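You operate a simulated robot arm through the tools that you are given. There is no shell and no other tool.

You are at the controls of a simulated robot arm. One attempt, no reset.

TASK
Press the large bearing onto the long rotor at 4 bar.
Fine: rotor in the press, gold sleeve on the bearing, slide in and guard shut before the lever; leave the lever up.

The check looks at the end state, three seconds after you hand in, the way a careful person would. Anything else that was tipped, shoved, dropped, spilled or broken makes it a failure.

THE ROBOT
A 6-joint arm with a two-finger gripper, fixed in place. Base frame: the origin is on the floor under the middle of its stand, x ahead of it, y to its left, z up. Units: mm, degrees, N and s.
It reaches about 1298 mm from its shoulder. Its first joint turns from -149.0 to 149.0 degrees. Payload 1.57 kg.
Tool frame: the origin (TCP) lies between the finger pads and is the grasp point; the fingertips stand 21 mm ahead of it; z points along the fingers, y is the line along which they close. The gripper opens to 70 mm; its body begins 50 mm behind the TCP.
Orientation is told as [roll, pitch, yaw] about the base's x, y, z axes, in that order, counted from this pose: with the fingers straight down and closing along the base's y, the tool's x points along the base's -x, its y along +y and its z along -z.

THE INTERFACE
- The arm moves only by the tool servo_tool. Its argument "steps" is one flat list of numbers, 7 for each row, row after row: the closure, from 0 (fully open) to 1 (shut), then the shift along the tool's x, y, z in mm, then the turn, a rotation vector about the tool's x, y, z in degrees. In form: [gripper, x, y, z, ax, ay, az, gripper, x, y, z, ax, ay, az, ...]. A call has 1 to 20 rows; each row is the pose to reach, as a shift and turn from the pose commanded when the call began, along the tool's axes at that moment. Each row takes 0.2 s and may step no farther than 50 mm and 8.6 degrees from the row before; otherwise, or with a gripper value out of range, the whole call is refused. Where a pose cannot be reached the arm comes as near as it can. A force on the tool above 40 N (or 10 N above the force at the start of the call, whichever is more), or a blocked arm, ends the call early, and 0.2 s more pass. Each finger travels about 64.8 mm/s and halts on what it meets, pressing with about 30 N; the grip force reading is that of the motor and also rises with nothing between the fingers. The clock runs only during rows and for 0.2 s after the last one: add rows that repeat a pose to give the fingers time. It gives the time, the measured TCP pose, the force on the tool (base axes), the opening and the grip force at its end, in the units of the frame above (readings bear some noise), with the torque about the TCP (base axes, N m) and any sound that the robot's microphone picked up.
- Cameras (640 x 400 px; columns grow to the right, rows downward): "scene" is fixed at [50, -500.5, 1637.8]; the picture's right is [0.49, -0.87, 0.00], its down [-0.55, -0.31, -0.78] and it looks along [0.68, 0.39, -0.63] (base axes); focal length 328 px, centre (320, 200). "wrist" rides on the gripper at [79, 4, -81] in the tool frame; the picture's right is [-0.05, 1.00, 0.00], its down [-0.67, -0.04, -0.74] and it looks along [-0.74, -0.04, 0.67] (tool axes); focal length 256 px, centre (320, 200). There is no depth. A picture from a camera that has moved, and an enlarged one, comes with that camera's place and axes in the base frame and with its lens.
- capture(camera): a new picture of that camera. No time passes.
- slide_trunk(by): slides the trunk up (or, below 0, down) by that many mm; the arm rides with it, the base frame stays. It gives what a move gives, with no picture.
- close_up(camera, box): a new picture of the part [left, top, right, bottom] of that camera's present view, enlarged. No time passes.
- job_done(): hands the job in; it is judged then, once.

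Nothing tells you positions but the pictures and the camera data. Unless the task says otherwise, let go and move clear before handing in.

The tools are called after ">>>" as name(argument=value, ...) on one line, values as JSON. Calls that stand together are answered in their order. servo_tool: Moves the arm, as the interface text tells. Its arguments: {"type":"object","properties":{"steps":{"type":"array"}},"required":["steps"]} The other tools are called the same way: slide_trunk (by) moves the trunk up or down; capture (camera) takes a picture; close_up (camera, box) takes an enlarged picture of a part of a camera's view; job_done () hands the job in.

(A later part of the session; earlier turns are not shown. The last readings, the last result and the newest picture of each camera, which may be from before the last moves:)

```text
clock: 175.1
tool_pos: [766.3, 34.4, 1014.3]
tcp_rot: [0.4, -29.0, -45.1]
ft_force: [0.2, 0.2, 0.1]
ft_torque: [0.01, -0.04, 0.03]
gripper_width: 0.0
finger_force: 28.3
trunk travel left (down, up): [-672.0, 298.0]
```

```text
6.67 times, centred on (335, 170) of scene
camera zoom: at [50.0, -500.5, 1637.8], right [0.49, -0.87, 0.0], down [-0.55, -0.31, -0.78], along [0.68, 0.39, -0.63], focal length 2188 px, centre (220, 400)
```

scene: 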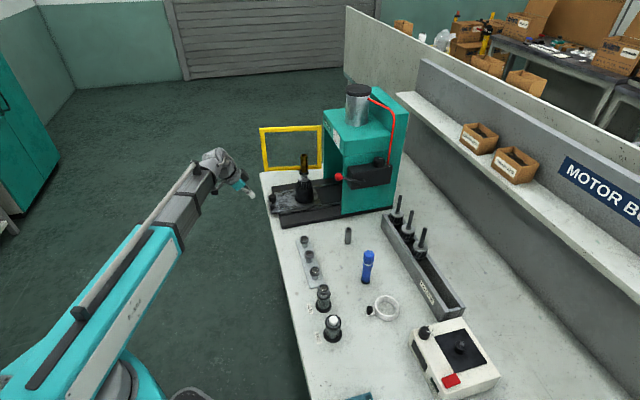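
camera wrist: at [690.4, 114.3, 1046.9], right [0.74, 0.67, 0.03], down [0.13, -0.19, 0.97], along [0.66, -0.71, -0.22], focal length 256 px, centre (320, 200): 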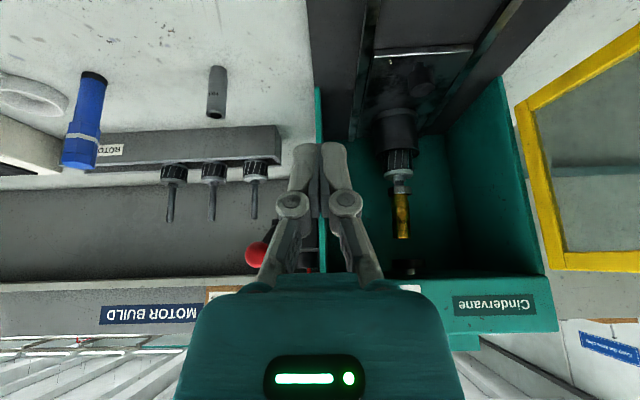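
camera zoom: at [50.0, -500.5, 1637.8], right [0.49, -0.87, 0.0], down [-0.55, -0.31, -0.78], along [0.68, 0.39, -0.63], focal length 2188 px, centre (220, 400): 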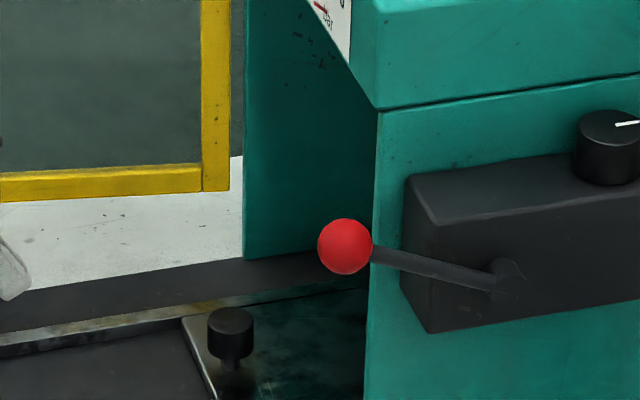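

I can see the ram disc above the sleeve. To check its alignment, I'll centre the camera on the press axis with the fingers open.

>>> servo_tool(steps=[0.7, 0, 40, 0, 0, 0, 0, 0.3, 0, 80, 0, 0, 0, 0, 0, 0, 111, 0, 0, 0, 0, 0, 0, 111, 0, 0, 0, 0, 0, 0, 111, 0, 0, 0, 0])

>>> capture(camera="wrist")

>>> close_up(camera="wrist", box=[250, 150, 390, 280])

```text
clock: 176.3
tool_pos: [845.4, 115.3, 1012.7]
tcp_rot: [0.4, -29.0, -45.0]
ft_force: [0.4, 0.7, -0.5]
ft_torque: [0.0, -0.01, -0.01]
gripper_width: 70.1
finger_force: 0.0
trunk travel left (down, up): [-672.0, 298.0]
```

```text
taken
camera wrist: at [770.0, 195.4, 1046.9], right [0.74, 0.67, 0.03], down [0.13, -0.19, 0.97], along [0.66, -0.71, -0.22], focal length 256 px, centre (320, 200)
```

wrist: 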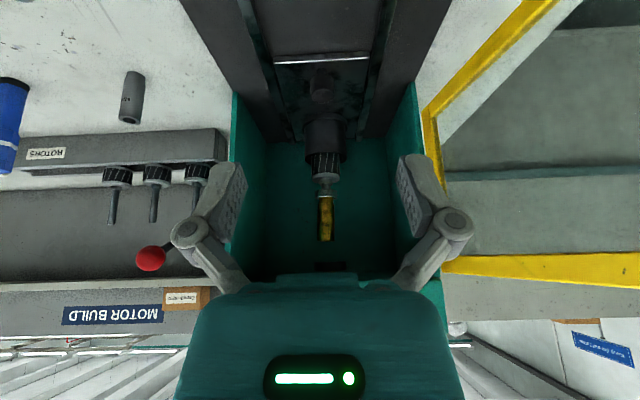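

```text
3.08 times, centred on (320, 215) of wrist
camera zoom: at [770.0, 195.4, 1046.9], right [0.74, 0.67, 0.03], down [0.13, -0.19, 0.97], along [0.66, -0.71, -0.22], focal length 788 px, centre (320, 154)
```

zoom: 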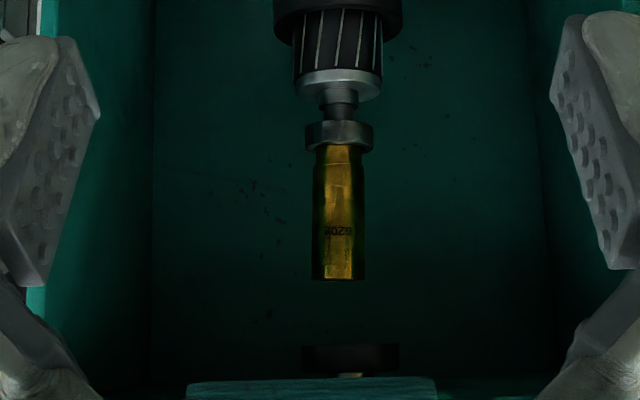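

Sideways, the cup is aligned with the ram and the stack leans only ~4 mm at the top, well inside the ram disc. I'll check depth alignment from a higher viewpoint.

>>> slide_trunk(by=95)

>>> close_up(camera="wrist", box=[260, 70, 390, 190])

>>> capture(camera="wrist")

```text
clock: 177.6
tool_pos: [844.4, 114.2, 1108.6]
tcp_rot: [0.4, -28.9, -45.0]
ft_force: [0.5, 0.2, 0.1]
ft_torque: [-0.02, 0.0, 0.0]
gripper_width: 69.9
finger_force: 0.0
trunk travel left (down, up): [-767.0, 203.0]
```

```text
3.33 times, centred on (325, 130) of wrist
camera zoom: at [770.2, 195.3, 1141.7], right [0.74, 0.67, 0.03], down [0.13, -0.19, 0.97], along [0.66, -0.71, -0.22], focal length 853 px, centre (303, 433)
```

zoom: 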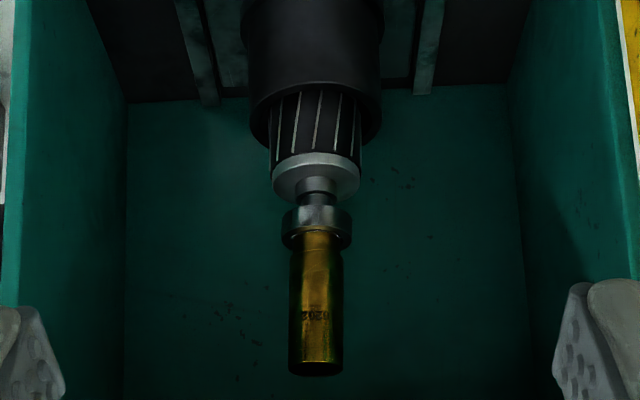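

```text
taken
camera wrist: at [770.2, 195.3, 1141.7], right [0.74, 0.67, 0.03], down [0.13, -0.19, 0.97], along [0.66, -0.71, -0.22], focal length 256 px, centre (320, 200)
```

wrist: 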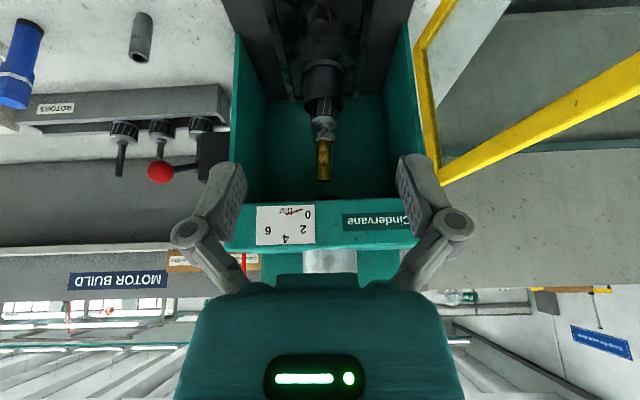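

>>> slide_trunk(by=-50)

>>> close_up(camera="wrist", box=[260, 120, 390, 240])

```text
clock: 178.5
tool_pos: [844.8, 115.3, 1059.0]
tcp_rot: [0.3, -29.1, -45.0]
ft_force: [-1.0, 0.4, -0.1]
ft_torque: [-0.04, -0.03, -0.02]
gripper_width: 70.1
finger_force: 0.1
trunk travel left (down, up): [-717.0, 253.0]
```

```text
3.33 times, centred on (325, 180) of wrist
camera zoom: at [770.0, 195.2, 1091.9], right [0.74, 0.67, 0.03], down [0.13, -0.19, 0.97], along [0.66, -0.71, -0.22], focal length 853 px, centre (303, 267)
```

zoom: 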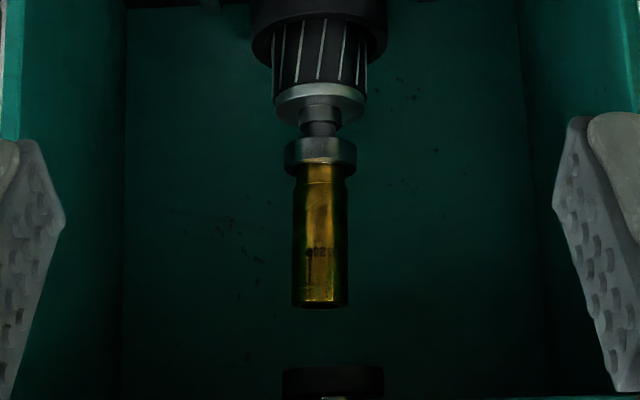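

Everything lines up under the ram. Next the guard: I'll raise, straighten the tool, close the fingers, pass over the guard's top edge, and come down on its outer side to push it shut.

>>> slide_trunk(by=85)

>>> servo_tool(steps=[0.5, 5, 0, 9, 0, 7.25, 0, 0.8, 8.6, 0, 15.6, 0, 14.5, 0, 1, 10.8, 0, 19.5, 0, 21.75, 0, 1, 11.5, 0, 20.8, 0, 29, 0, 1, 11.5, 0, 20.8, 0, 29, 0])

>>> capture(camera="wrist")

>>> close_up(camera="scene", box=[230, 90, 390, 220])

```text
clock: 179.7
tool_pos: [844.5, 116.7, 1143.6]
tcp_rot: [0.5, -29.0, -45.0]
ft_force: [-0.6, 0.1, 0.0]
ft_torque: [0.06, -0.02, -0.01]
gripper_width: 69.8
finger_force: 0.1
trunk travel left (down, up): [-802.0, 168.0]
```

```text
clock: 180.9
tool_pos: [844.9, 115.2, 1119.9]
tcp_rot: [0.3, 0.2, -44.8]
ft_force: [-0.3, 0.3, -0.3]
ft_torque: [0.02, -0.01, -0.02]
gripper_width: 0.0
finger_force: 28.2
trunk travel left (down, up): [-802.0, 168.0]
```

```text
taken
camera wrist: at [790.6, 174.0, 1202.3], right [0.74, 0.67, 0.01], down [0.45, -0.5, 0.74], along [0.5, -0.55, -0.67], focal length 256 px, centre (320, 200)
```

wrist: 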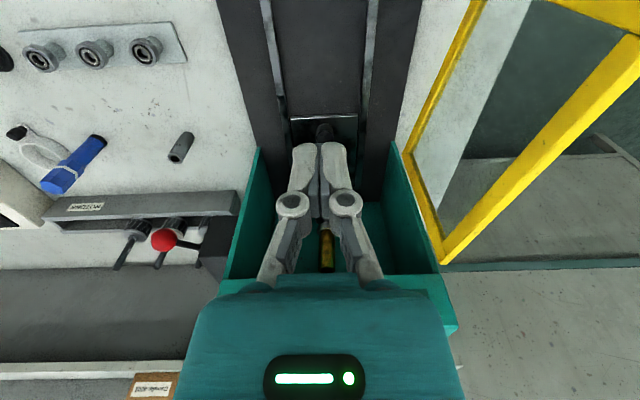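

```text
3.08 times, centred on (310, 155) of scene
camera zoom: at [50.0, -500.5, 1637.8], right [0.49, -0.87, 0.0], down [-0.55, -0.31, -0.78], along [0.68, 0.39, -0.63], focal length 1010 px, centre (351, 338)
```

zoom: 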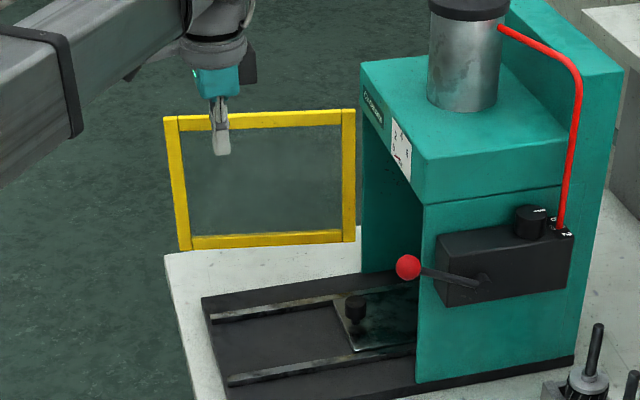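

The guard runs from the hinge at (e≈703, f≈810) out to (469, 857). Passing over its top edge to the outer side.

>>> servo_tool(steps=[1, -5, 40, 0, 0, 0, 0, 1, -10, 80, 0, 0, 0, 0, 1, -14, 120, 0, 0, 0, 0, 1, -14, 160, 0, 0, 0, 0, 1, -14, 200, 0, 0, 0, 0, 1, -14, 222, 0, 0, 0, 0, 1, -14, 222, 0, 0, 0, 0])

>>> capture(camera="wrist")

>>> close_up(camera="scene", box=[230, 70, 390, 200])

```text
clock: 182.5
tool_pos: [1010.0, 264.1, 1121.7]
tcp_rot: [0.3, 0.0, -45.0]
ft_force: [0.5, -0.1, 0.4]
ft_torque: [0.02, -0.01, -0.01]
gripper_width: 0.1
finger_force: 28.4
trunk travel left (down, up): [-802.0, 168.0]
```

```text
taken
camera wrist: at [955.9, 323.6, 1202.1], right [0.74, 0.67, 0.01], down [0.44, -0.5, 0.74], along [0.5, -0.55, -0.67], focal length 256 px, centre (320, 200)
```

wrist: 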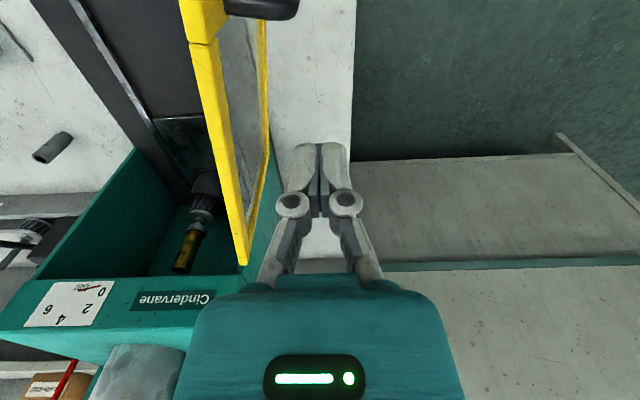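

```text
3.08 times, centred on (310, 135) of scene
camera zoom: at [50.0, -500.5, 1637.8], right [0.49, -0.87, 0.0], down [-0.55, -0.31, -0.78], along [0.68, 0.39, -0.63], focal length 1010 px, centre (351, 400)
```

zoom: 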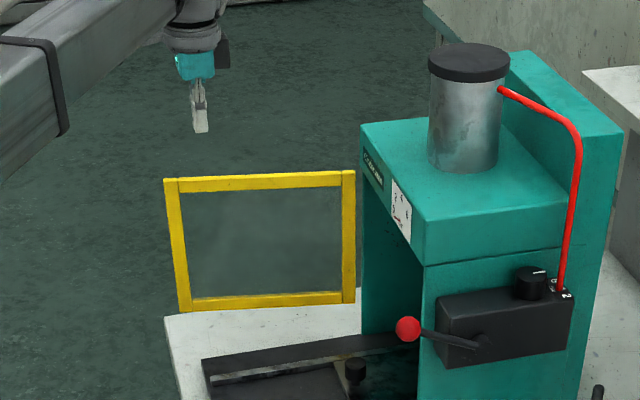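

I'm outside the guard, near its handle. Lowering so the fingertips overlap the guard's upper part.

>>> slide_trunk(by=-77)

>>> capture(camera="wrist")

>>> close_up(camera="scene", box=[230, 90, 390, 220])

```text
clock: 183.6
tool_pos: [1010.0, 263.9, 1043.1]
tcp_rot: [0.2, 0.0, -44.9]
ft_force: [-0.4, -0.2, -0.1]
ft_torque: [0.01, -0.02, -0.04]
gripper_width: 0.0
finger_force: 28.5
trunk travel left (down, up): [-725.0, 245.0]
```

```text
taken
camera wrist: at [955.8, 323.2, 1125.1], right [0.74, 0.67, 0.01], down [0.44, -0.5, 0.74], along [0.5, -0.55, -0.67], focal length 256 px, centre (320, 200)
```

wrist: 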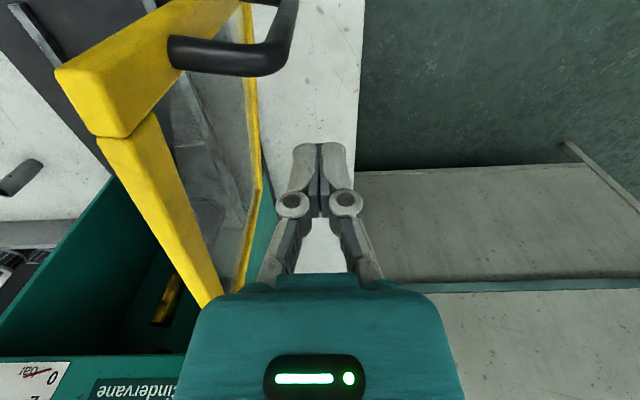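

```text
3.08 times, centred on (310, 155) of scene
camera zoom: at [50.0, -500.5, 1637.8], right [0.49, -0.87, 0.0], down [-0.55, -0.31, -0.78], along [0.68, 0.39, -0.63], focal length 1010 px, centre (351, 338)
```

zoom: 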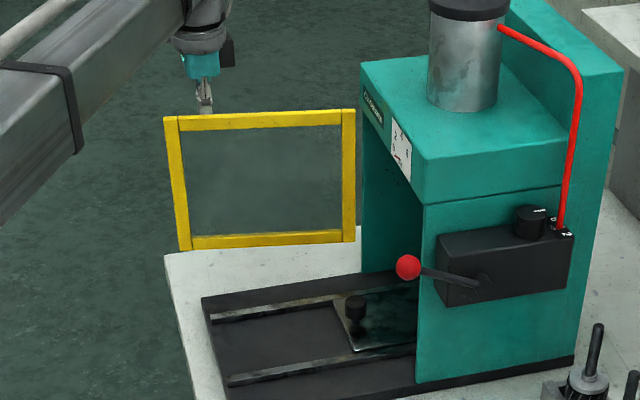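

Fingertips are behind the guard's top bar, inboard of its handle. Starting to push it along its hinge arc.

>>> servo_tool(steps=[1, 0, -15.6, 0, 0, 0, 0, 1, 0.5, -30.6, 0, 0, 0, 0, 1, 0.9, -45.2, 0, 0, 0, 0, 1, 4.4, -60.8, 0, 0, 0, 0, 1, 6.5, -76.6, 0, 0, 0, 0, 1, 7.2, -92.6, 0, 0, 0, 0])

>>> capture(camera="wrist")

>>> close_up(camera="scene", box=[230, 90, 390, 220])

```text
clock: 185.0
tool_pos: [937.9, 201.1, 1042.4]
tcp_rot: [0.4, 0.0, -45.0]
ft_force: [1.0, 1.1, 0.7]
ft_torque: [0.02, 0.02, -0.01]
gripper_width: 0.1
finger_force: 29.0
trunk travel left (down, up): [-725.0, 245.0]
```

```text
taken
camera wrist: at [884.0, 261.0, 1125.2], right [0.74, 0.67, 0.01], down [0.44, -0.5, 0.74], along [0.5, -0.55, -0.67], focal length 256 px, centre (320, 200)
```

wrist: 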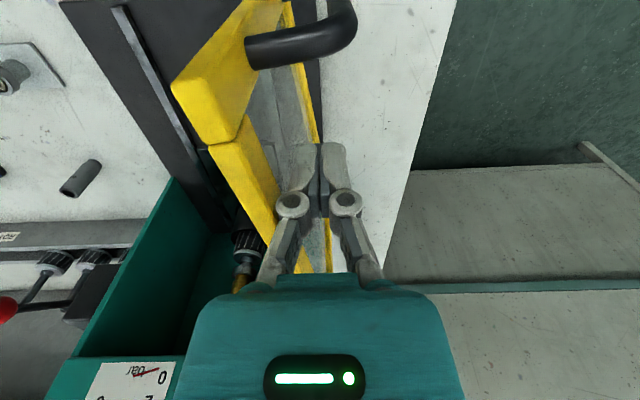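

```text
3.08 times, centred on (310, 155) of scene
camera zoom: at [50.0, -500.5, 1637.8], right [0.49, -0.87, 0.0], down [-0.55, -0.31, -0.78], along [0.68, 0.39, -0.63], focal length 1010 px, centre (351, 338)
```

zoom: 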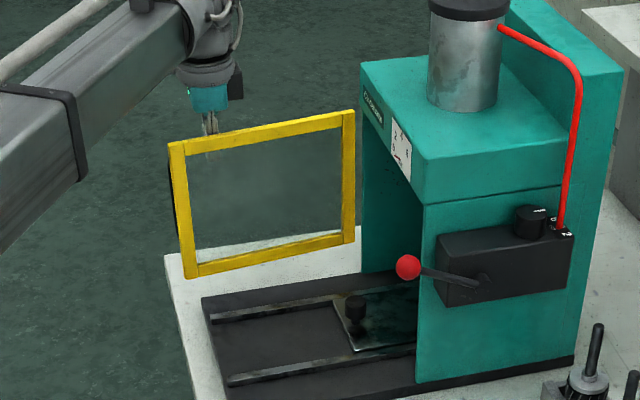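

The guard is swinging. Continuing along the arc.

>>> servo_tool(steps=[1, -0.7, -15.8, 0, 0, 0, 0, 1, -2.8, -31.6, 0, 0, 0, 0, 1, -6.2, -47.2, 0, 0, 0, 0, 1, -11, -62.4, 0, 0, 0, 0, 1, -17.1, -77.1, 0, 0, 0, 0, 1, -24.4, -91.3, 0, 0, 0, 0, 1, -33, -104.7, 0, 0, 0, 0, 1, -42.7, -117.4, 0, 0, 0, 0])

>>> capture(camera="wrist")

>>> close_up(camera="scene", box=[230, 90, 390, 220])

```text
clock: 186.8
tool_pos: [886.8, 88.3, 1044.1]
tcp_rot: [0.3, 0.0, -44.8]
ft_force: [-0.8, 0.0, -0.3]
ft_torque: [0.02, -0.06, 0.02]
gripper_width: 0.0
finger_force: 28.3
trunk travel left (down, up): [-725.0, 245.0]
```

```text
taken
camera wrist: at [832.6, 147.4, 1125.1], right [0.74, 0.67, 0.01], down [0.44, -0.5, 0.74], along [0.5, -0.55, -0.67], focal length 256 px, centre (320, 200)
```

wrist: 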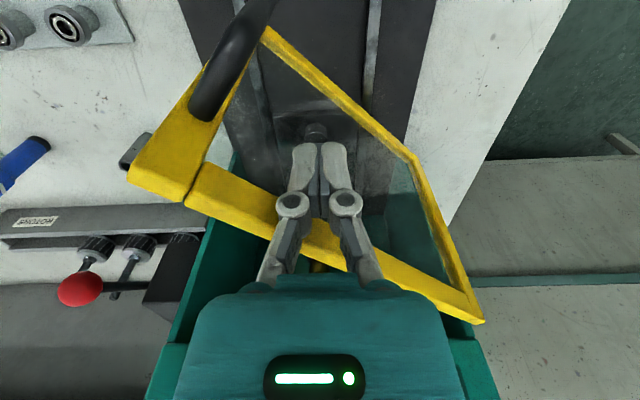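

```text
3.08 times, centred on (310, 155) of scene
camera zoom: at [50.0, -500.5, 1637.8], right [0.49, -0.87, 0.0], down [-0.55, -0.31, -0.78], along [0.68, 0.39, -0.63], focal length 1010 px, centre (351, 338)
```

zoom: 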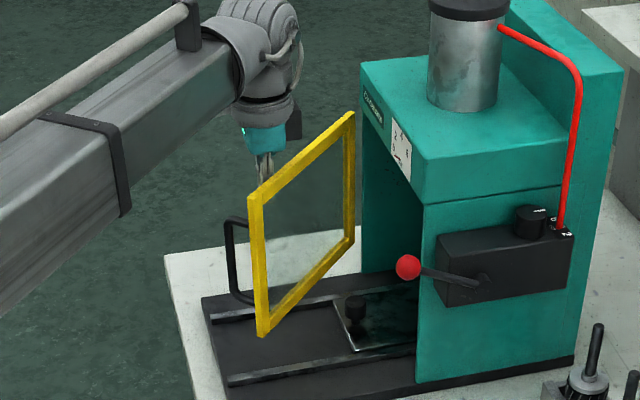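

>>> servo_tool(steps=[1, -10.7, -11.7, 0, 0, 0, 0, 1, -22.5, -22.5, 0, 0, 0, 0, 1, -35.1, -32.2, 0, 0, 0, 0, 1, -48.6, -40.7, 0, 0, 0, 0, 1, -62.8, -48.1, 0, 0, 0, 0, 1, -77.4, -54.3, 0, 0, 0, 0])

>>> capture(camera="wrist")

>>> close_up(camera="scene", box=[230, 90, 390, 220])

```text
clock: 188.2
tool_pos: [904.5, -3.5, 1043.4]
tcp_rot: [0.2, 0.0, -44.9]
ft_force: [-0.3, -0.3, -0.2]
ft_torque: [0.04, 0.04, -0.01]
gripper_width: 0.1
finger_force: 28.9
trunk travel left (down, up): [-725.0, 245.0]
```

```text
taken
camera wrist: at [850.3, 55.2, 1125.0], right [0.74, 0.67, 0.01], down [0.44, -0.5, 0.74], along [0.5, -0.55, -0.67], focal length 256 px, centre (320, 200)
```

wrist: 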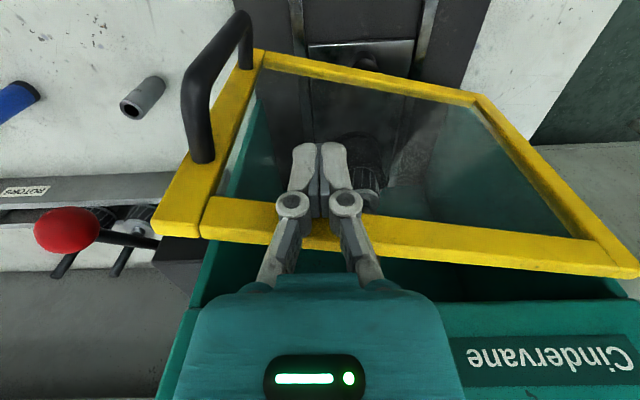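

```text
3.08 times, centred on (310, 155) of scene
camera zoom: at [50.0, -500.5, 1637.8], right [0.49, -0.87, 0.0], down [-0.55, -0.31, -0.78], along [0.68, 0.39, -0.63], focal length 1010 px, centre (351, 338)
```

zoom: 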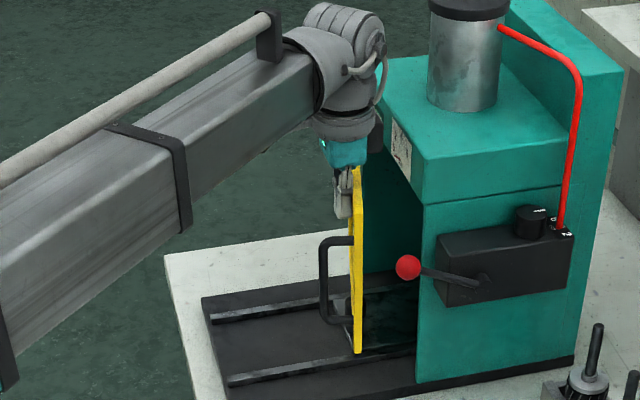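

Nearly shut. For the last bit I'll back off slightly and tilt the tool so its top stays clear of the press head, then push the guard fully home.

>>> servo_tool(steps=[1, 15, 0, 0, 0, 0, 0, 1, 15, 0, -1.1, 0, -6.25, 0, 1, 15, 0, -4.5, 0, -12.5, 0, 1, 15, 0, -10.1, 0, -18.75, 0, 1, 15, 0, -17.8, 0, -25, 0, 1, 15, 0, -17.8, 0, -25, 0])

>>> capture(camera="wrist")

>>> close_up(camera="scene", box=[270, 90, 390, 220])

```text
clock: 189.6
tool_pos: [893.7, 6.7, 1060.6]
tcp_rot: [0.4, -25.0, -44.9]
ft_force: [0.3, -0.2, -0.6]
ft_torque: [-0.04, -0.01, -0.02]
gripper_width: 0.1
finger_force: 28.2
trunk travel left (down, up): [-725.0, 245.0]
```

```text
taken
camera wrist: at [819.8, 85.2, 1101.4], right [0.74, 0.67, 0.03], down [0.18, -0.23, 0.96], along [0.65, -0.7, -0.29], focal length 256 px, centre (320, 200)
```

wrist: 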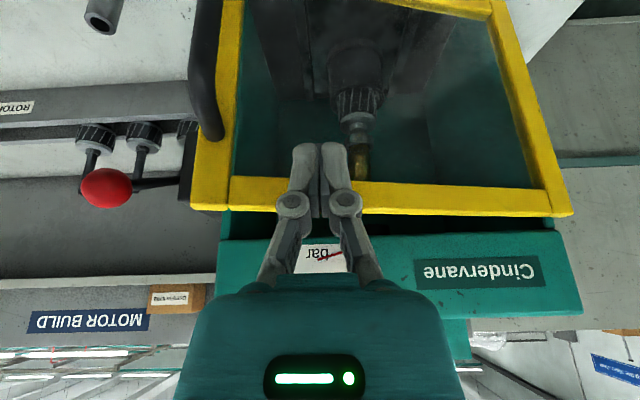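

```text
3.08 times, centred on (330, 155) of scene
camera zoom: at [50.0, -500.5, 1637.8], right [0.49, -0.87, 0.0], down [-0.55, -0.31, -0.78], along [0.68, 0.39, -0.63], focal length 1010 px, centre (289, 338)
```

zoom: 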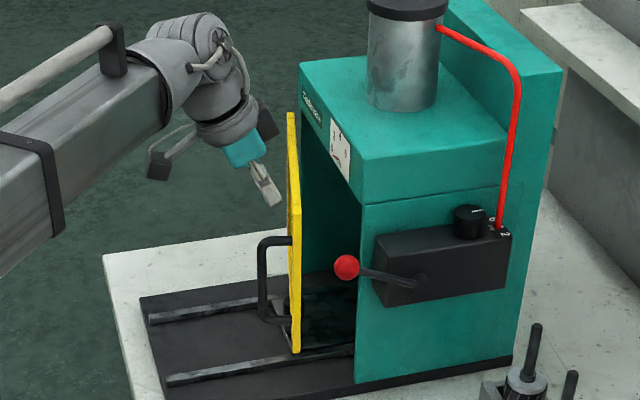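

>>> servo_tool(steps=[1, -10.9, 0, 5.1, 0, 0, 0, 1, -20, 0, 9.3, 0, 0, 0, 1, -27.2, 0, 12.7, 0, 0, 0, 1, -32.6, 0, 15.2, 0, 0, 0, 1, -38, 0, 17.7, 0, 0, 0, 1, -43.5, 0, 20.3, 0, 0, 0, 1, -47.1, 0, 22, 0, 0, 0])

>>> capture(camera="wrist")

>>> close_up(camera="scene", box=[270, 90, 390, 220])

```text
clock: 191.2
tool_pos: [929.4, -28.8, 1060.5]
tcp_rot: [0.3, -25.0, -45.0]
ft_force: [-2.9, 2.2, -0.6]
ft_torque: [0.06, 0.05, 0.01]
gripper_width: 5.8
finger_force: 28.6
trunk travel left (down, up): [-725.0, 245.0]
```

```text
taken
camera wrist: at [857.4, 48.7, 1101.5], right [0.74, 0.67, 0.03], down [0.18, -0.23, 0.96], along [0.65, -0.7, -0.29], focal length 256 px, centre (320, 200)
```

wrist: 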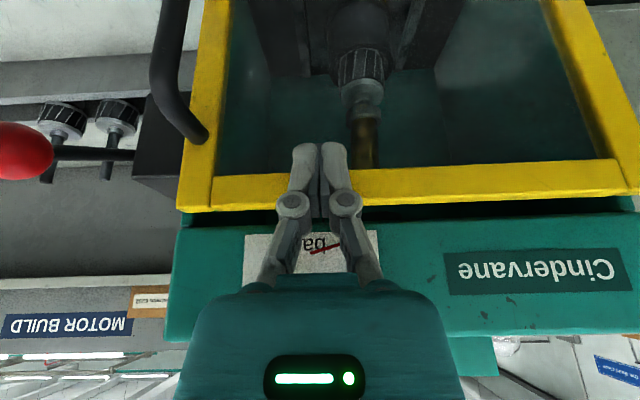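

```text
3.08 times, centred on (330, 155) of scene
camera zoom: at [50.0, -500.5, 1637.8], right [0.49, -0.87, 0.0], down [-0.55, -0.31, -0.78], along [0.68, 0.39, -0.63], focal length 1010 px, centre (289, 338)
```

zoom: 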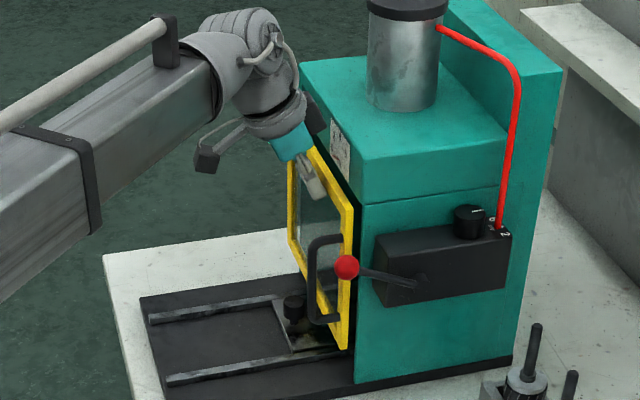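

Guard is nearly parallel to the press front. Pushing the last few millimetres until it stops.

>>> servo_tool(steps=[1, -2.7, 0, 1.3, 0, 0, 0, 1, -5.4, 0, 2.5, 0, 0, 0, 1, -8.2, 0, 3.8, 0, 0, 0, 1, -10.9, 0, 5.1, 0, 0, 0, 1, -13.6, 0, 6.3, 0, 0, 0])

>>> capture(camera="wrist")

>>> close_up(camera="scene", box=[300, 110, 380, 220])

```text
clock: 191.9
tool_pos: [931.0, -28.7, 1060.4]
tcp_rot: [0.4, -24.4, -45.0]
ft_force: [-7.7, 8.1, 0.7]
ft_torque: [0.21, 0.01, -0.01]
gripper_width: 6.0
finger_force: 28.7
trunk travel left (down, up): [-725.0, 245.0]
stopped in row 3: the force on the tool passed its limit at 44 N (the readings are from after the stop); the commanded pose is now the measured one
```

```text
taken
camera wrist: at [857.8, 48.2, 1102.7], right [0.74, 0.67, 0.03], down [0.18, -0.24, 0.95], along [0.65, -0.7, -0.3], focal length 256 px, centre (320, 200)
```

wrist: 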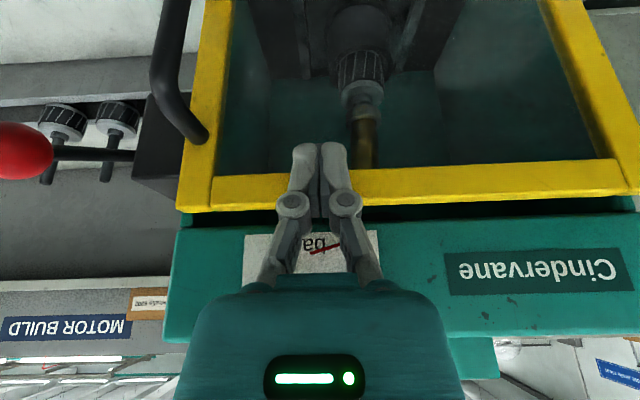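

```text
3.64 times, centred on (340, 165) of scene
camera zoom: at [50.0, -500.5, 1637.8], right [0.49, -0.87, 0.0], down [-0.55, -0.31, -0.78], along [0.68, 0.39, -0.63], focal length 1193 px, centre (247, 327)
```

zoom: 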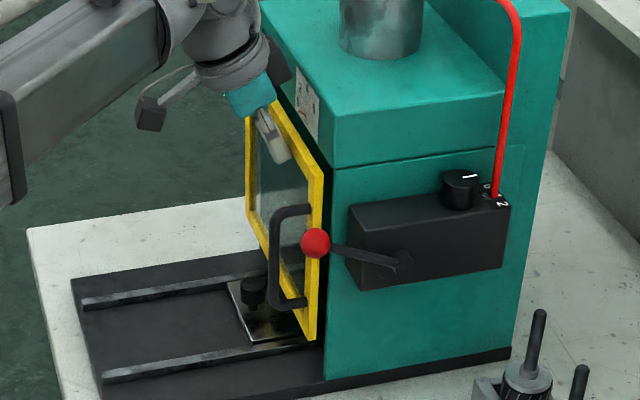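

The guard is shut against its stop. Backing off, raising and straightening the tool before going to the lever.

>>> servo_tool(steps=[1, 18, 0, -8.5, 0, 0, 0, 1, 36, 0, -17, 0, 0, 0, 1, 54.4, 0, -25.4, 0, 0, 0, 1, 54.4, 0, -25.4, 0, 0, 0])

>>> slide_trunk(by=90)

>>> servo_tool(steps=[1, 3.3, 0, 7.3, 0, 6.2, 0, 0.8, 5.7, 0, 12.6, 0, 12.3, 0, 0.6, 7, 0, 15.6, 0, 18.5, 0, 0.4, 7.4, 0, 16.4, 0, 24.6, 0, 0.4, 7.4, 0, 16.4, 0, 24.6, 0])

>>> capture(camera="wrist")

>>> close_up(camera="scene", box=[290, 110, 410, 220])

```text
clock: 192.9
tool_pos: [890.3, 10.6, 1060.9]
tcp_rot: [0.3, -24.3, -45.0]
ft_force: [0.2, 0.1, -0.6]
ft_torque: [-0.01, -0.03, -0.01]
gripper_width: 0.0
finger_force: 28.7
trunk travel left (down, up): [-725.0, 245.0]
```

```text
clock: 194.2
tool_pos: [891.3, 10.4, 1150.3]
tcp_rot: [0.3, -24.4, -45.0]
ft_force: [-0.4, 0.2, -1.0]
ft_torque: [0.01, 0.02, -0.01]
gripper_width: 0.0
finger_force: 28.3
trunk travel left (down, up): [-815.0, 155.0]
```

```text
clock: 195.4
tool_pos: [890.6, 9.3, 1133.7]
tcp_rot: [0.3, 0.3, -45.0]
ft_force: [-0.4, -0.7, 0.3]
ft_torque: [-0.02, -0.01, 0.0]
gripper_width: 41.9
finger_force: 0.3
trunk travel left (down, up): [-815.0, 155.0]
```

```text
taken
camera wrist: at [836.7, 68.8, 1215.5], right [0.74, 0.67, 0.0], down [0.45, -0.5, 0.74], along [0.5, -0.55, -0.67], focal length 256 px, centre (320, 200)
```

wrist: 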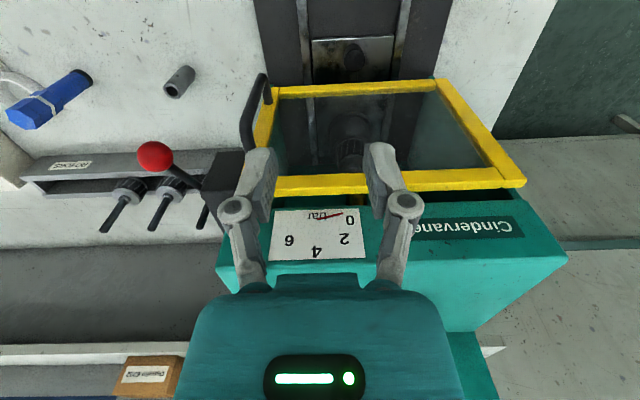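

```text
3.64 times, centred on (350, 165) of scene
camera zoom: at [50.0, -500.5, 1637.8], right [0.49, -0.87, 0.0], down [-0.55, -0.31, -0.78], along [0.68, 0.39, -0.63], focal length 1193 px, centre (211, 327)
```

zoom: 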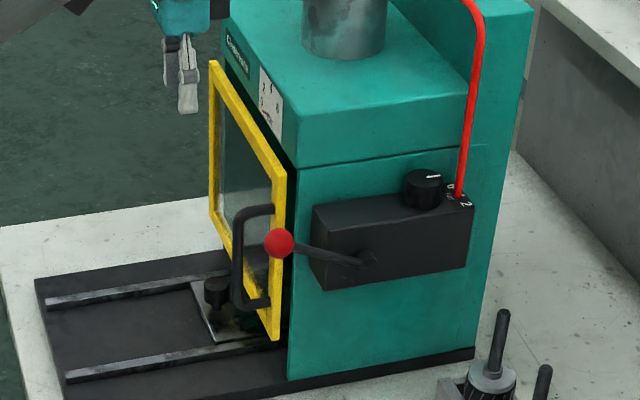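

Guard is closed. Now moving over the red lever ball at (823, −127, 1042).

>>> servo_tool(steps=[0.3, 0, -40, 0, 0, 0, 0, 0.3, 0, -80, 0, 0, 0, 0, 0.3, -10, -120, 0, 0, 0, 0, 0.3, -40, -143.5, 0, 0, 0, 0, 0.3, -48.5, -143.5, 0, 0, 0, 0, 0.3, -48.5, -143.5, 0, 0, 0, 0])

>>> capture(camera="wrist")

>>> close_up(camera="wrist", box=[240, 30, 440, 180])

```text
clock: 196.8
tool_pos: [824.2, -125.7, 1134.0]
tcp_rot: [0.2, 0.2, -44.9]
ft_force: [0.5, 0.5, -0.8]
ft_torque: [-0.02, -0.01, -0.04]
gripper_width: 49.2
finger_force: 0.0
trunk travel left (down, up): [-815.0, 155.0]
```

```text
taken
camera wrist: at [770.8, -67.4, 1215.4], right [0.74, 0.67, 0.0], down [0.45, -0.5, 0.74], along [0.5, -0.55, -0.67], focal length 256 px, centre (320, 200)
```

wrist: 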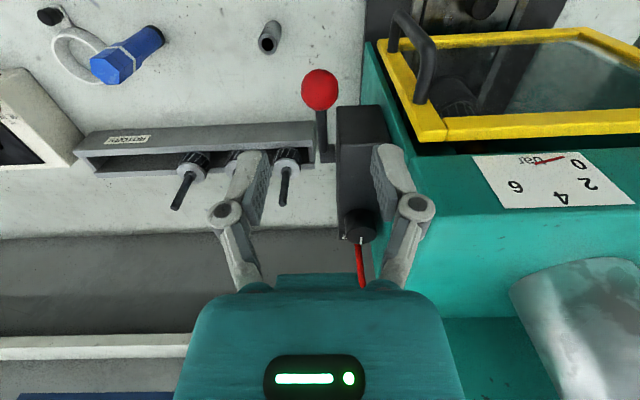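

```text
2.67 times, centred on (340, 105) of wrist
camera zoom: at [770.8, -67.4, 1215.4], right [0.74, 0.67, 0.0], down [0.45, -0.5, 0.74], along [0.5, -0.55, -0.67], focal length 683 px, centre (267, 453)
```

zoom: 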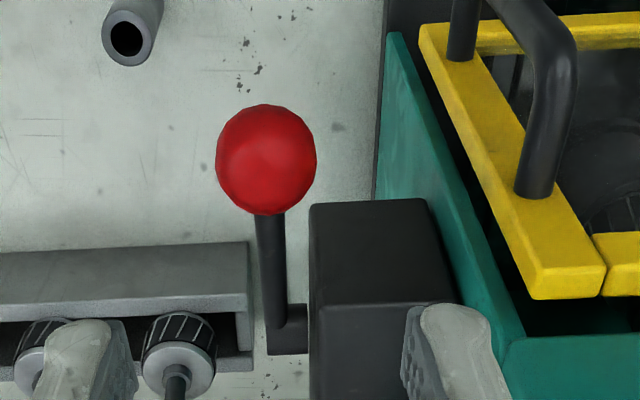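

The ball is exactly below the gripper. Lowering onto it and closing.

>>> slide_trunk(by=-60)

>>> capture(camera="wrist")

>>> slide_trunk(by=-24)

>>> capture(camera="wrist")

>>> close_up(camera="scene", box=[300, 130, 400, 210])

```text
clock: 197.8
tool_pos: [825.5, -125.8, 1074.6]
tcp_rot: [0.3, 0.2, -44.9]
ft_force: [0.4, 0.7, 0.3]
ft_torque: [0.01, -0.01, -0.03]
gripper_width: 48.8
finger_force: 0.1
trunk travel left (down, up): [-755.0, 215.0]
```

```text
taken
camera wrist: at [770.8, -67.2, 1155.4], right [0.74, 0.67, 0.0], down [0.45, -0.5, 0.74], along [0.5, -0.55, -0.67], focal length 256 px, centre (320, 200)
```

wrist: 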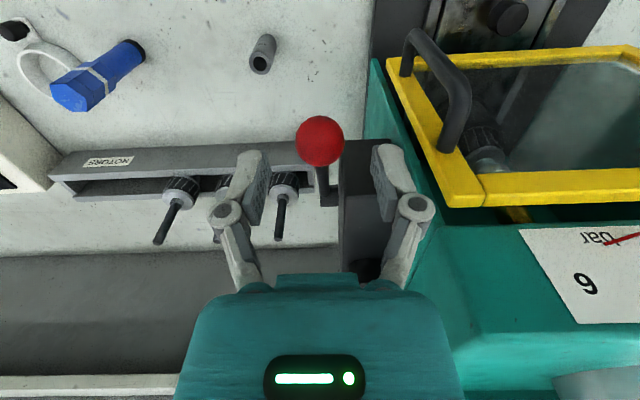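

```text
clock: 198.5
tool_pos: [824.6, -127.0, 1050.2]
tcp_rot: [0.2, 0.3, -44.9]
ft_force: [0.2, 0.0, 1.2]
ft_torque: [0.03, 0.0, -0.01]
gripper_width: 48.9
finger_force: 0.0
trunk travel left (down, up): [-731.0, 239.0]
```

```text
taken
camera wrist: at [770.8, -67.2, 1131.4], right [0.74, 0.67, 0.0], down [0.45, -0.5, 0.74], along [0.5, -0.55, -0.67], focal length 256 px, centre (320, 200)
```

wrist: 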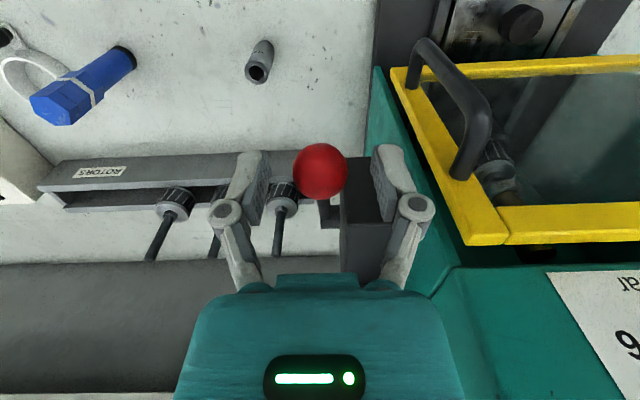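

```text
5.00 times, centred on (350, 170) of scene
camera zoom: at [50.0, -500.5, 1637.8], right [0.49, -0.87, 0.0], down [-0.55, -0.31, -0.78], along [0.68, 0.39, -0.63], focal length 1641 px, centre (170, 350)
```

zoom: 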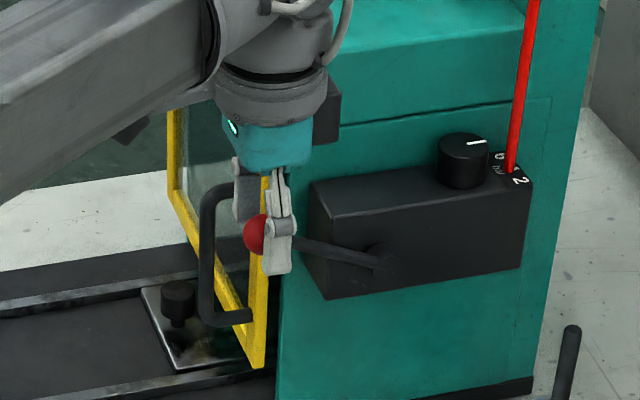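

>>> servo_tool(steps=[0.45, 0, 0, 0, 0, 0, 0, 0.6, 0, 0, 0, 0, 0, 0, 0.75, 0, 0, 0, 0, 0, 0, 0.75, 0, 0, 0, 0, 0, 0, 0.75, 0, 0, 0, 0, 0, 0])

>>> capture(camera="wrist")

>>> close_up(camera="scene", box=[325, 120, 365, 145])

```text
clock: 199.7
tool_pos: [824.9, -125.2, 1048.9]
tcp_rot: [0.3, 0.2, -45.0]
ft_force: [-0.1, -0.3, -0.2]
ft_torque: [-0.01, -0.03, -0.01]
gripper_width: 25.6
finger_force: 31.9
trunk travel left (down, up): [-731.0, 239.0]
```

```text
taken
camera wrist: at [770.8, -67.2, 1131.4], right [0.74, 0.67, 0.0], down [0.45, -0.5, 0.74], along [0.5, -0.55, -0.67], focal length 256 px, centre (320, 200)
```

wrist: 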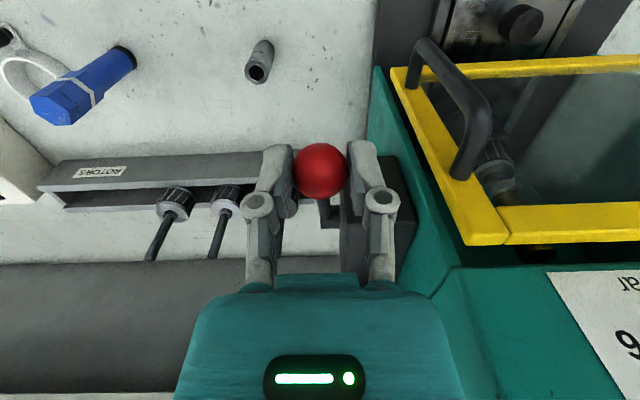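

```text
16.00 times, centred on (345, 132) of scene
camera zoom: at [50.0, -500.5, 1637.8], right [0.49, -0.87, 0.0], down [-0.55, -0.31, -0.78], along [0.68, 0.39, -0.63], focal length 5251 px, centre (-80, 1280)
```

zoom: 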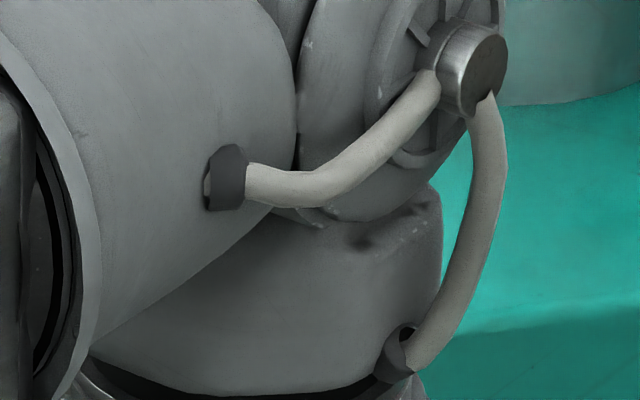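

The ball is gripped. Pressing the lever down in steps with the trunk, following its arc.

>>> slide_trunk(by=-10)

>>> servo_tool(steps=[0.75, 3.5, 0, 0, 0, 0, 0])

>>> slide_trunk(by=-12)

>>> capture(camera="wrist")

```text
clock: 200.3
tool_pos: [822.5, -124.4, 1040.9]
tcp_rot: [0.3, 0.2, -44.8]
ft_force: [-5.2, 7.1, 6.7]
ft_torque: [0.07, -0.04, 0.02]
gripper_width: 25.9
finger_force: 31.7
trunk travel left (down, up): [-721.0, 249.0]
```

```text
clock: 200.7
tool_pos: [823.4, -124.9, 1039.7]
tcp_rot: [0.3, 0.0, -45.0]
ft_force: [2.2, 0.2, 8.0]
ft_torque: [-0.42, -0.42, 0.07]
gripper_width: 26.0
finger_force: 31.7
trunk travel left (down, up): [-721.0, 249.0]
```

```text
clock: 201.3
tool_pos: [821.3, -122.6, 1027.8]
tcp_rot: [0.2, 0.3, -44.9]
ft_force: [-5.0, 5.2, -3.6]
ft_torque: [0.51, 0.45, 0.01]
gripper_width: 25.7
finger_force: 31.9
trunk travel left (down, up): [-709.0, 261.0]
```

```text
taken
camera wrist: at [767.8, -64.2, 1109.4], right [0.74, 0.67, 0.0], down [0.45, -0.5, 0.74], along [0.5, -0.55, -0.67], focal length 256 px, centre (320, 200)
```

wrist: 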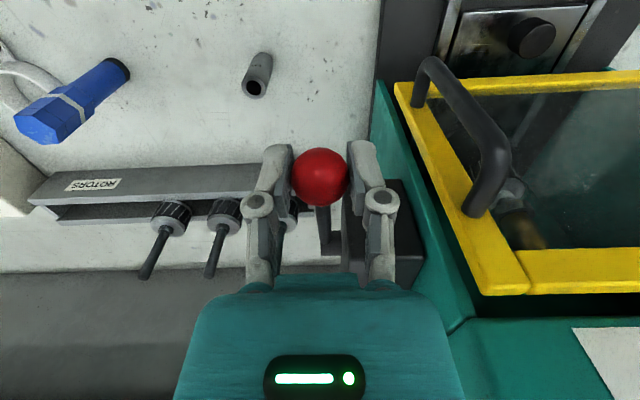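

The lever follows. Continuing down.

>>> slide_trunk(by=-12)

>>> slide_trunk(by=-12)

>>> slide_trunk(by=-12)

>>> capture(camera="wrist")

>>> close_up(camera="scene", box=[290, 90, 410, 215])

```text
clock: 201.9
tool_pos: [821.1, -122.8, 1016.5]
tcp_rot: [0.4, 0.3, -45.0]
ft_force: [-6.0, 8.9, 2.2]
ft_torque: [0.02, -0.09, 0.04]
gripper_width: 25.5
finger_force: 32.0
trunk travel left (down, up): [-697.0, 273.0]
```

```text
clock: 202.5
tool_pos: [822.1, -124.3, 1003.8]
tcp_rot: [0.3, 0.2, -44.9]
ft_force: [-4.3, 6.3, 2.0]
ft_torque: [-0.08, -0.11, 0.02]
gripper_width: 25.4
finger_force: 32.0
trunk travel left (down, up): [-685.0, 285.0]
```

```text
clock: 203.1
tool_pos: [822.6, -123.8, 991.5]
tcp_rot: [0.3, 0.2, -45.0]
ft_force: [0.4, 2.7, 1.9]
ft_torque: [-0.15, -0.2, 0.0]
gripper_width: 25.3
finger_force: 32.6
trunk travel left (down, up): [-673.0, 297.0]
```

```text
taken
camera wrist: at [768.6, -64.9, 1073.3], right [0.74, 0.67, 0.0], down [0.45, -0.5, 0.74], along [0.5, -0.55, -0.67], focal length 256 px, centre (320, 200)
```

wrist: 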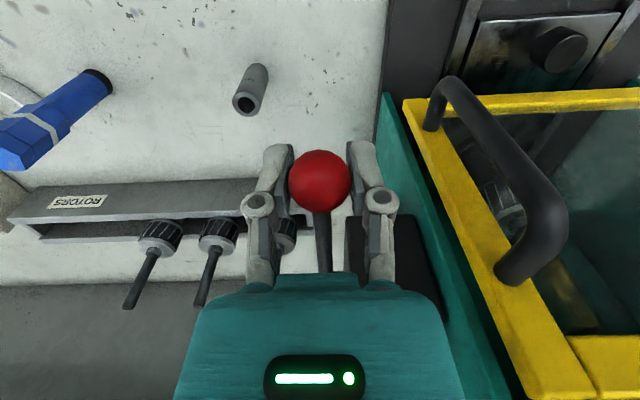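

```text
3.20 times, centred on (350, 152) of scene
camera zoom: at [50.0, -500.5, 1637.8], right [0.49, -0.87, 0.0], down [-0.55, -0.31, -0.78], along [0.68, 0.39, -0.63], focal length 1050 px, centre (224, 352)
```

zoom: 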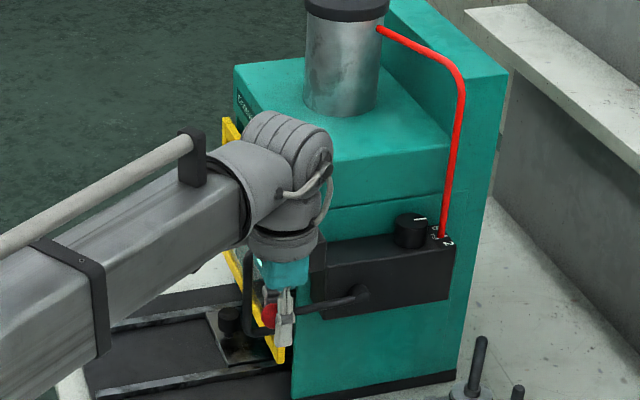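

>>> slide_trunk(by=-10)

>>> slide_trunk(by=-8)

>>> capture(camera="wrist")

>>> close_up(camera="wrist", box=[440, 90, 640, 330])

```text
clock: 203.7
tool_pos: [822.2, -125.0, 980.8]
tcp_rot: [0.3, 0.2, -45.0]
ft_force: [4.9, -0.5, 3.2]
ft_torque: [-0.16, -0.19, 0.01]
gripper_width: 25.2
finger_force: 32.0
trunk travel left (down, up): [-663.0, 307.0]
```

```text
clock: 204.2
tool_pos: [822.0, -124.4, 972.6]
tcp_rot: [0.1, 0.4, -44.9]
ft_force: [2.3, -0.9, -5.2]
ft_torque: [0.32, 0.32, 0.05]
gripper_width: 25.0
finger_force: 31.1
trunk travel left (down, up): [-655.0, 315.0]
```

```text
taken
camera wrist: at [768.8, -65.0, 1054.7], right [0.74, 0.67, 0.0], down [0.45, -0.5, 0.74], along [0.5, -0.55, -0.67], focal length 256 px, centre (320, 200)
```

wrist: 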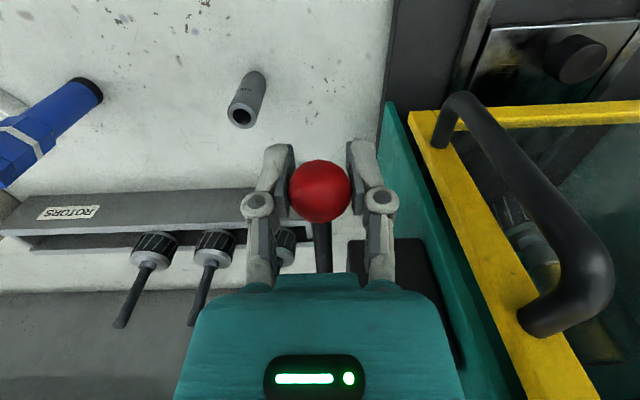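

```text
1.67 times, centred on (540, 210) of wrist
camera zoom: at [768.8, -65.0, 1054.7], right [0.74, 0.67, 0.0], down [0.45, -0.5, 0.74], along [0.5, -0.55, -0.67], focal length 427 px, centre (-47, 183)
```

zoom: 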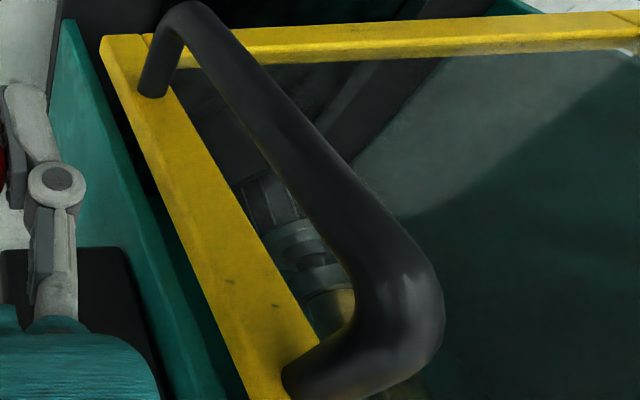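

>>> close_up(camera="scene", box=[320, 150, 390, 210])

>>> capture(camera="scene")

```text
6.67 times, centred on (355, 180) of scene
camera zoom: at [50.0, -500.5, 1637.8], right [0.49, -0.87, 0.0], down [-0.55, -0.31, -0.78], along [0.68, 0.39, -0.63], focal length 2188 px, centre (87, 333)
```

zoom: 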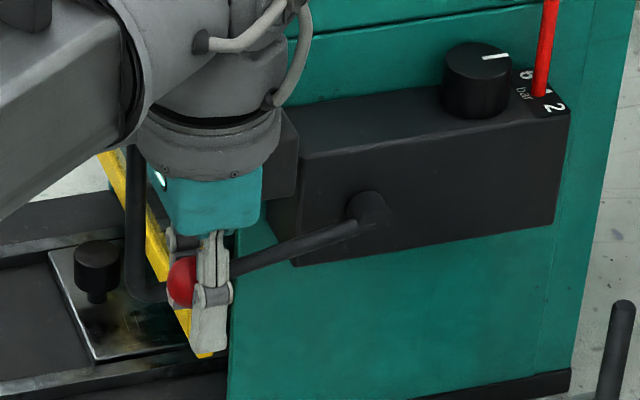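

```text
taken
```

scene: 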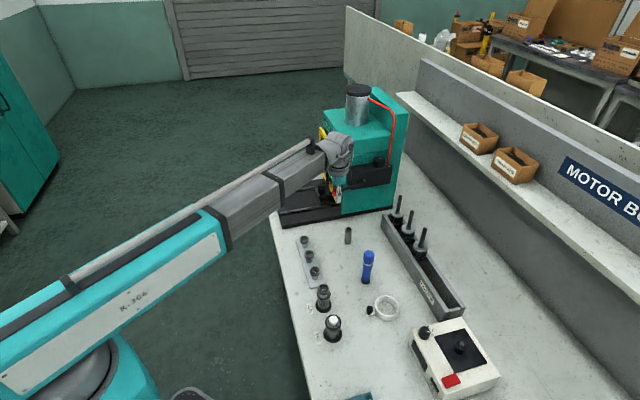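

The lever is now about 17° below horizontal. Continuing a little further to find its end stop.

>>> slide_trunk(by=-8)

>>> close_up(camera="scene", box=[320, 150, 390, 210])

>>> capture(camera="wrist")

```text
clock: 204.8
tool_pos: [823.2, -123.4, 966.7]
tcp_rot: [0.3, 0.2, -44.9]
ft_force: [8.9, -3.0, 4.8]
ft_torque: [-0.26, -0.2, -0.02]
gripper_width: 25.0
finger_force: 32.0
trunk travel left (down, up): [-647.0, 323.0]
```

```text
6.67 times, centred on (355, 180) of scene
camera zoom: at [50.0, -500.5, 1637.8], right [0.49, -0.87, 0.0], down [-0.55, -0.31, -0.78], along [0.68, 0.39, -0.63], focal length 2188 px, centre (87, 333)
```

zoom: 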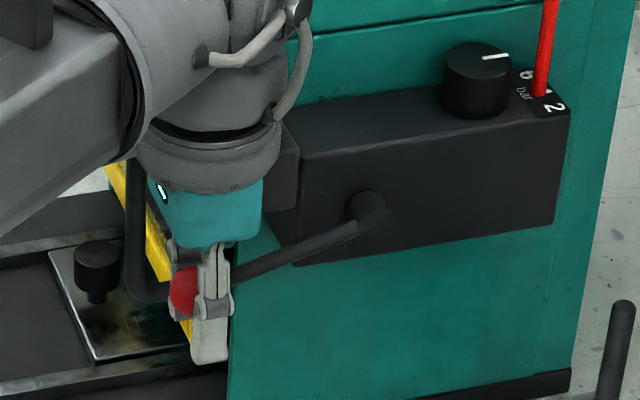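

```text
taken
camera wrist: at [769.1, -65.4, 1047.1], right [0.74, 0.67, 0.0], down [0.45, -0.5, 0.74], along [0.5, -0.55, -0.67], focal length 256 px, centre (320, 200)
```

wrist: 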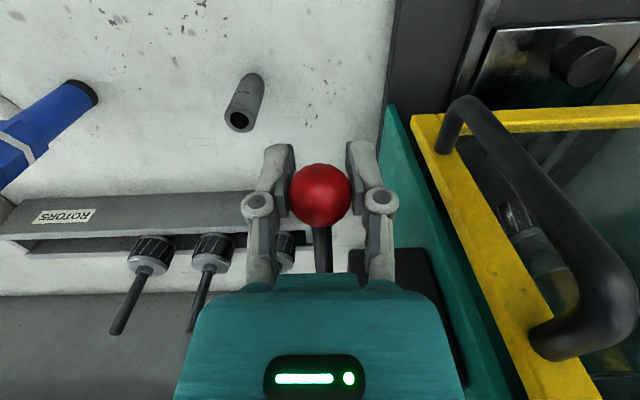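

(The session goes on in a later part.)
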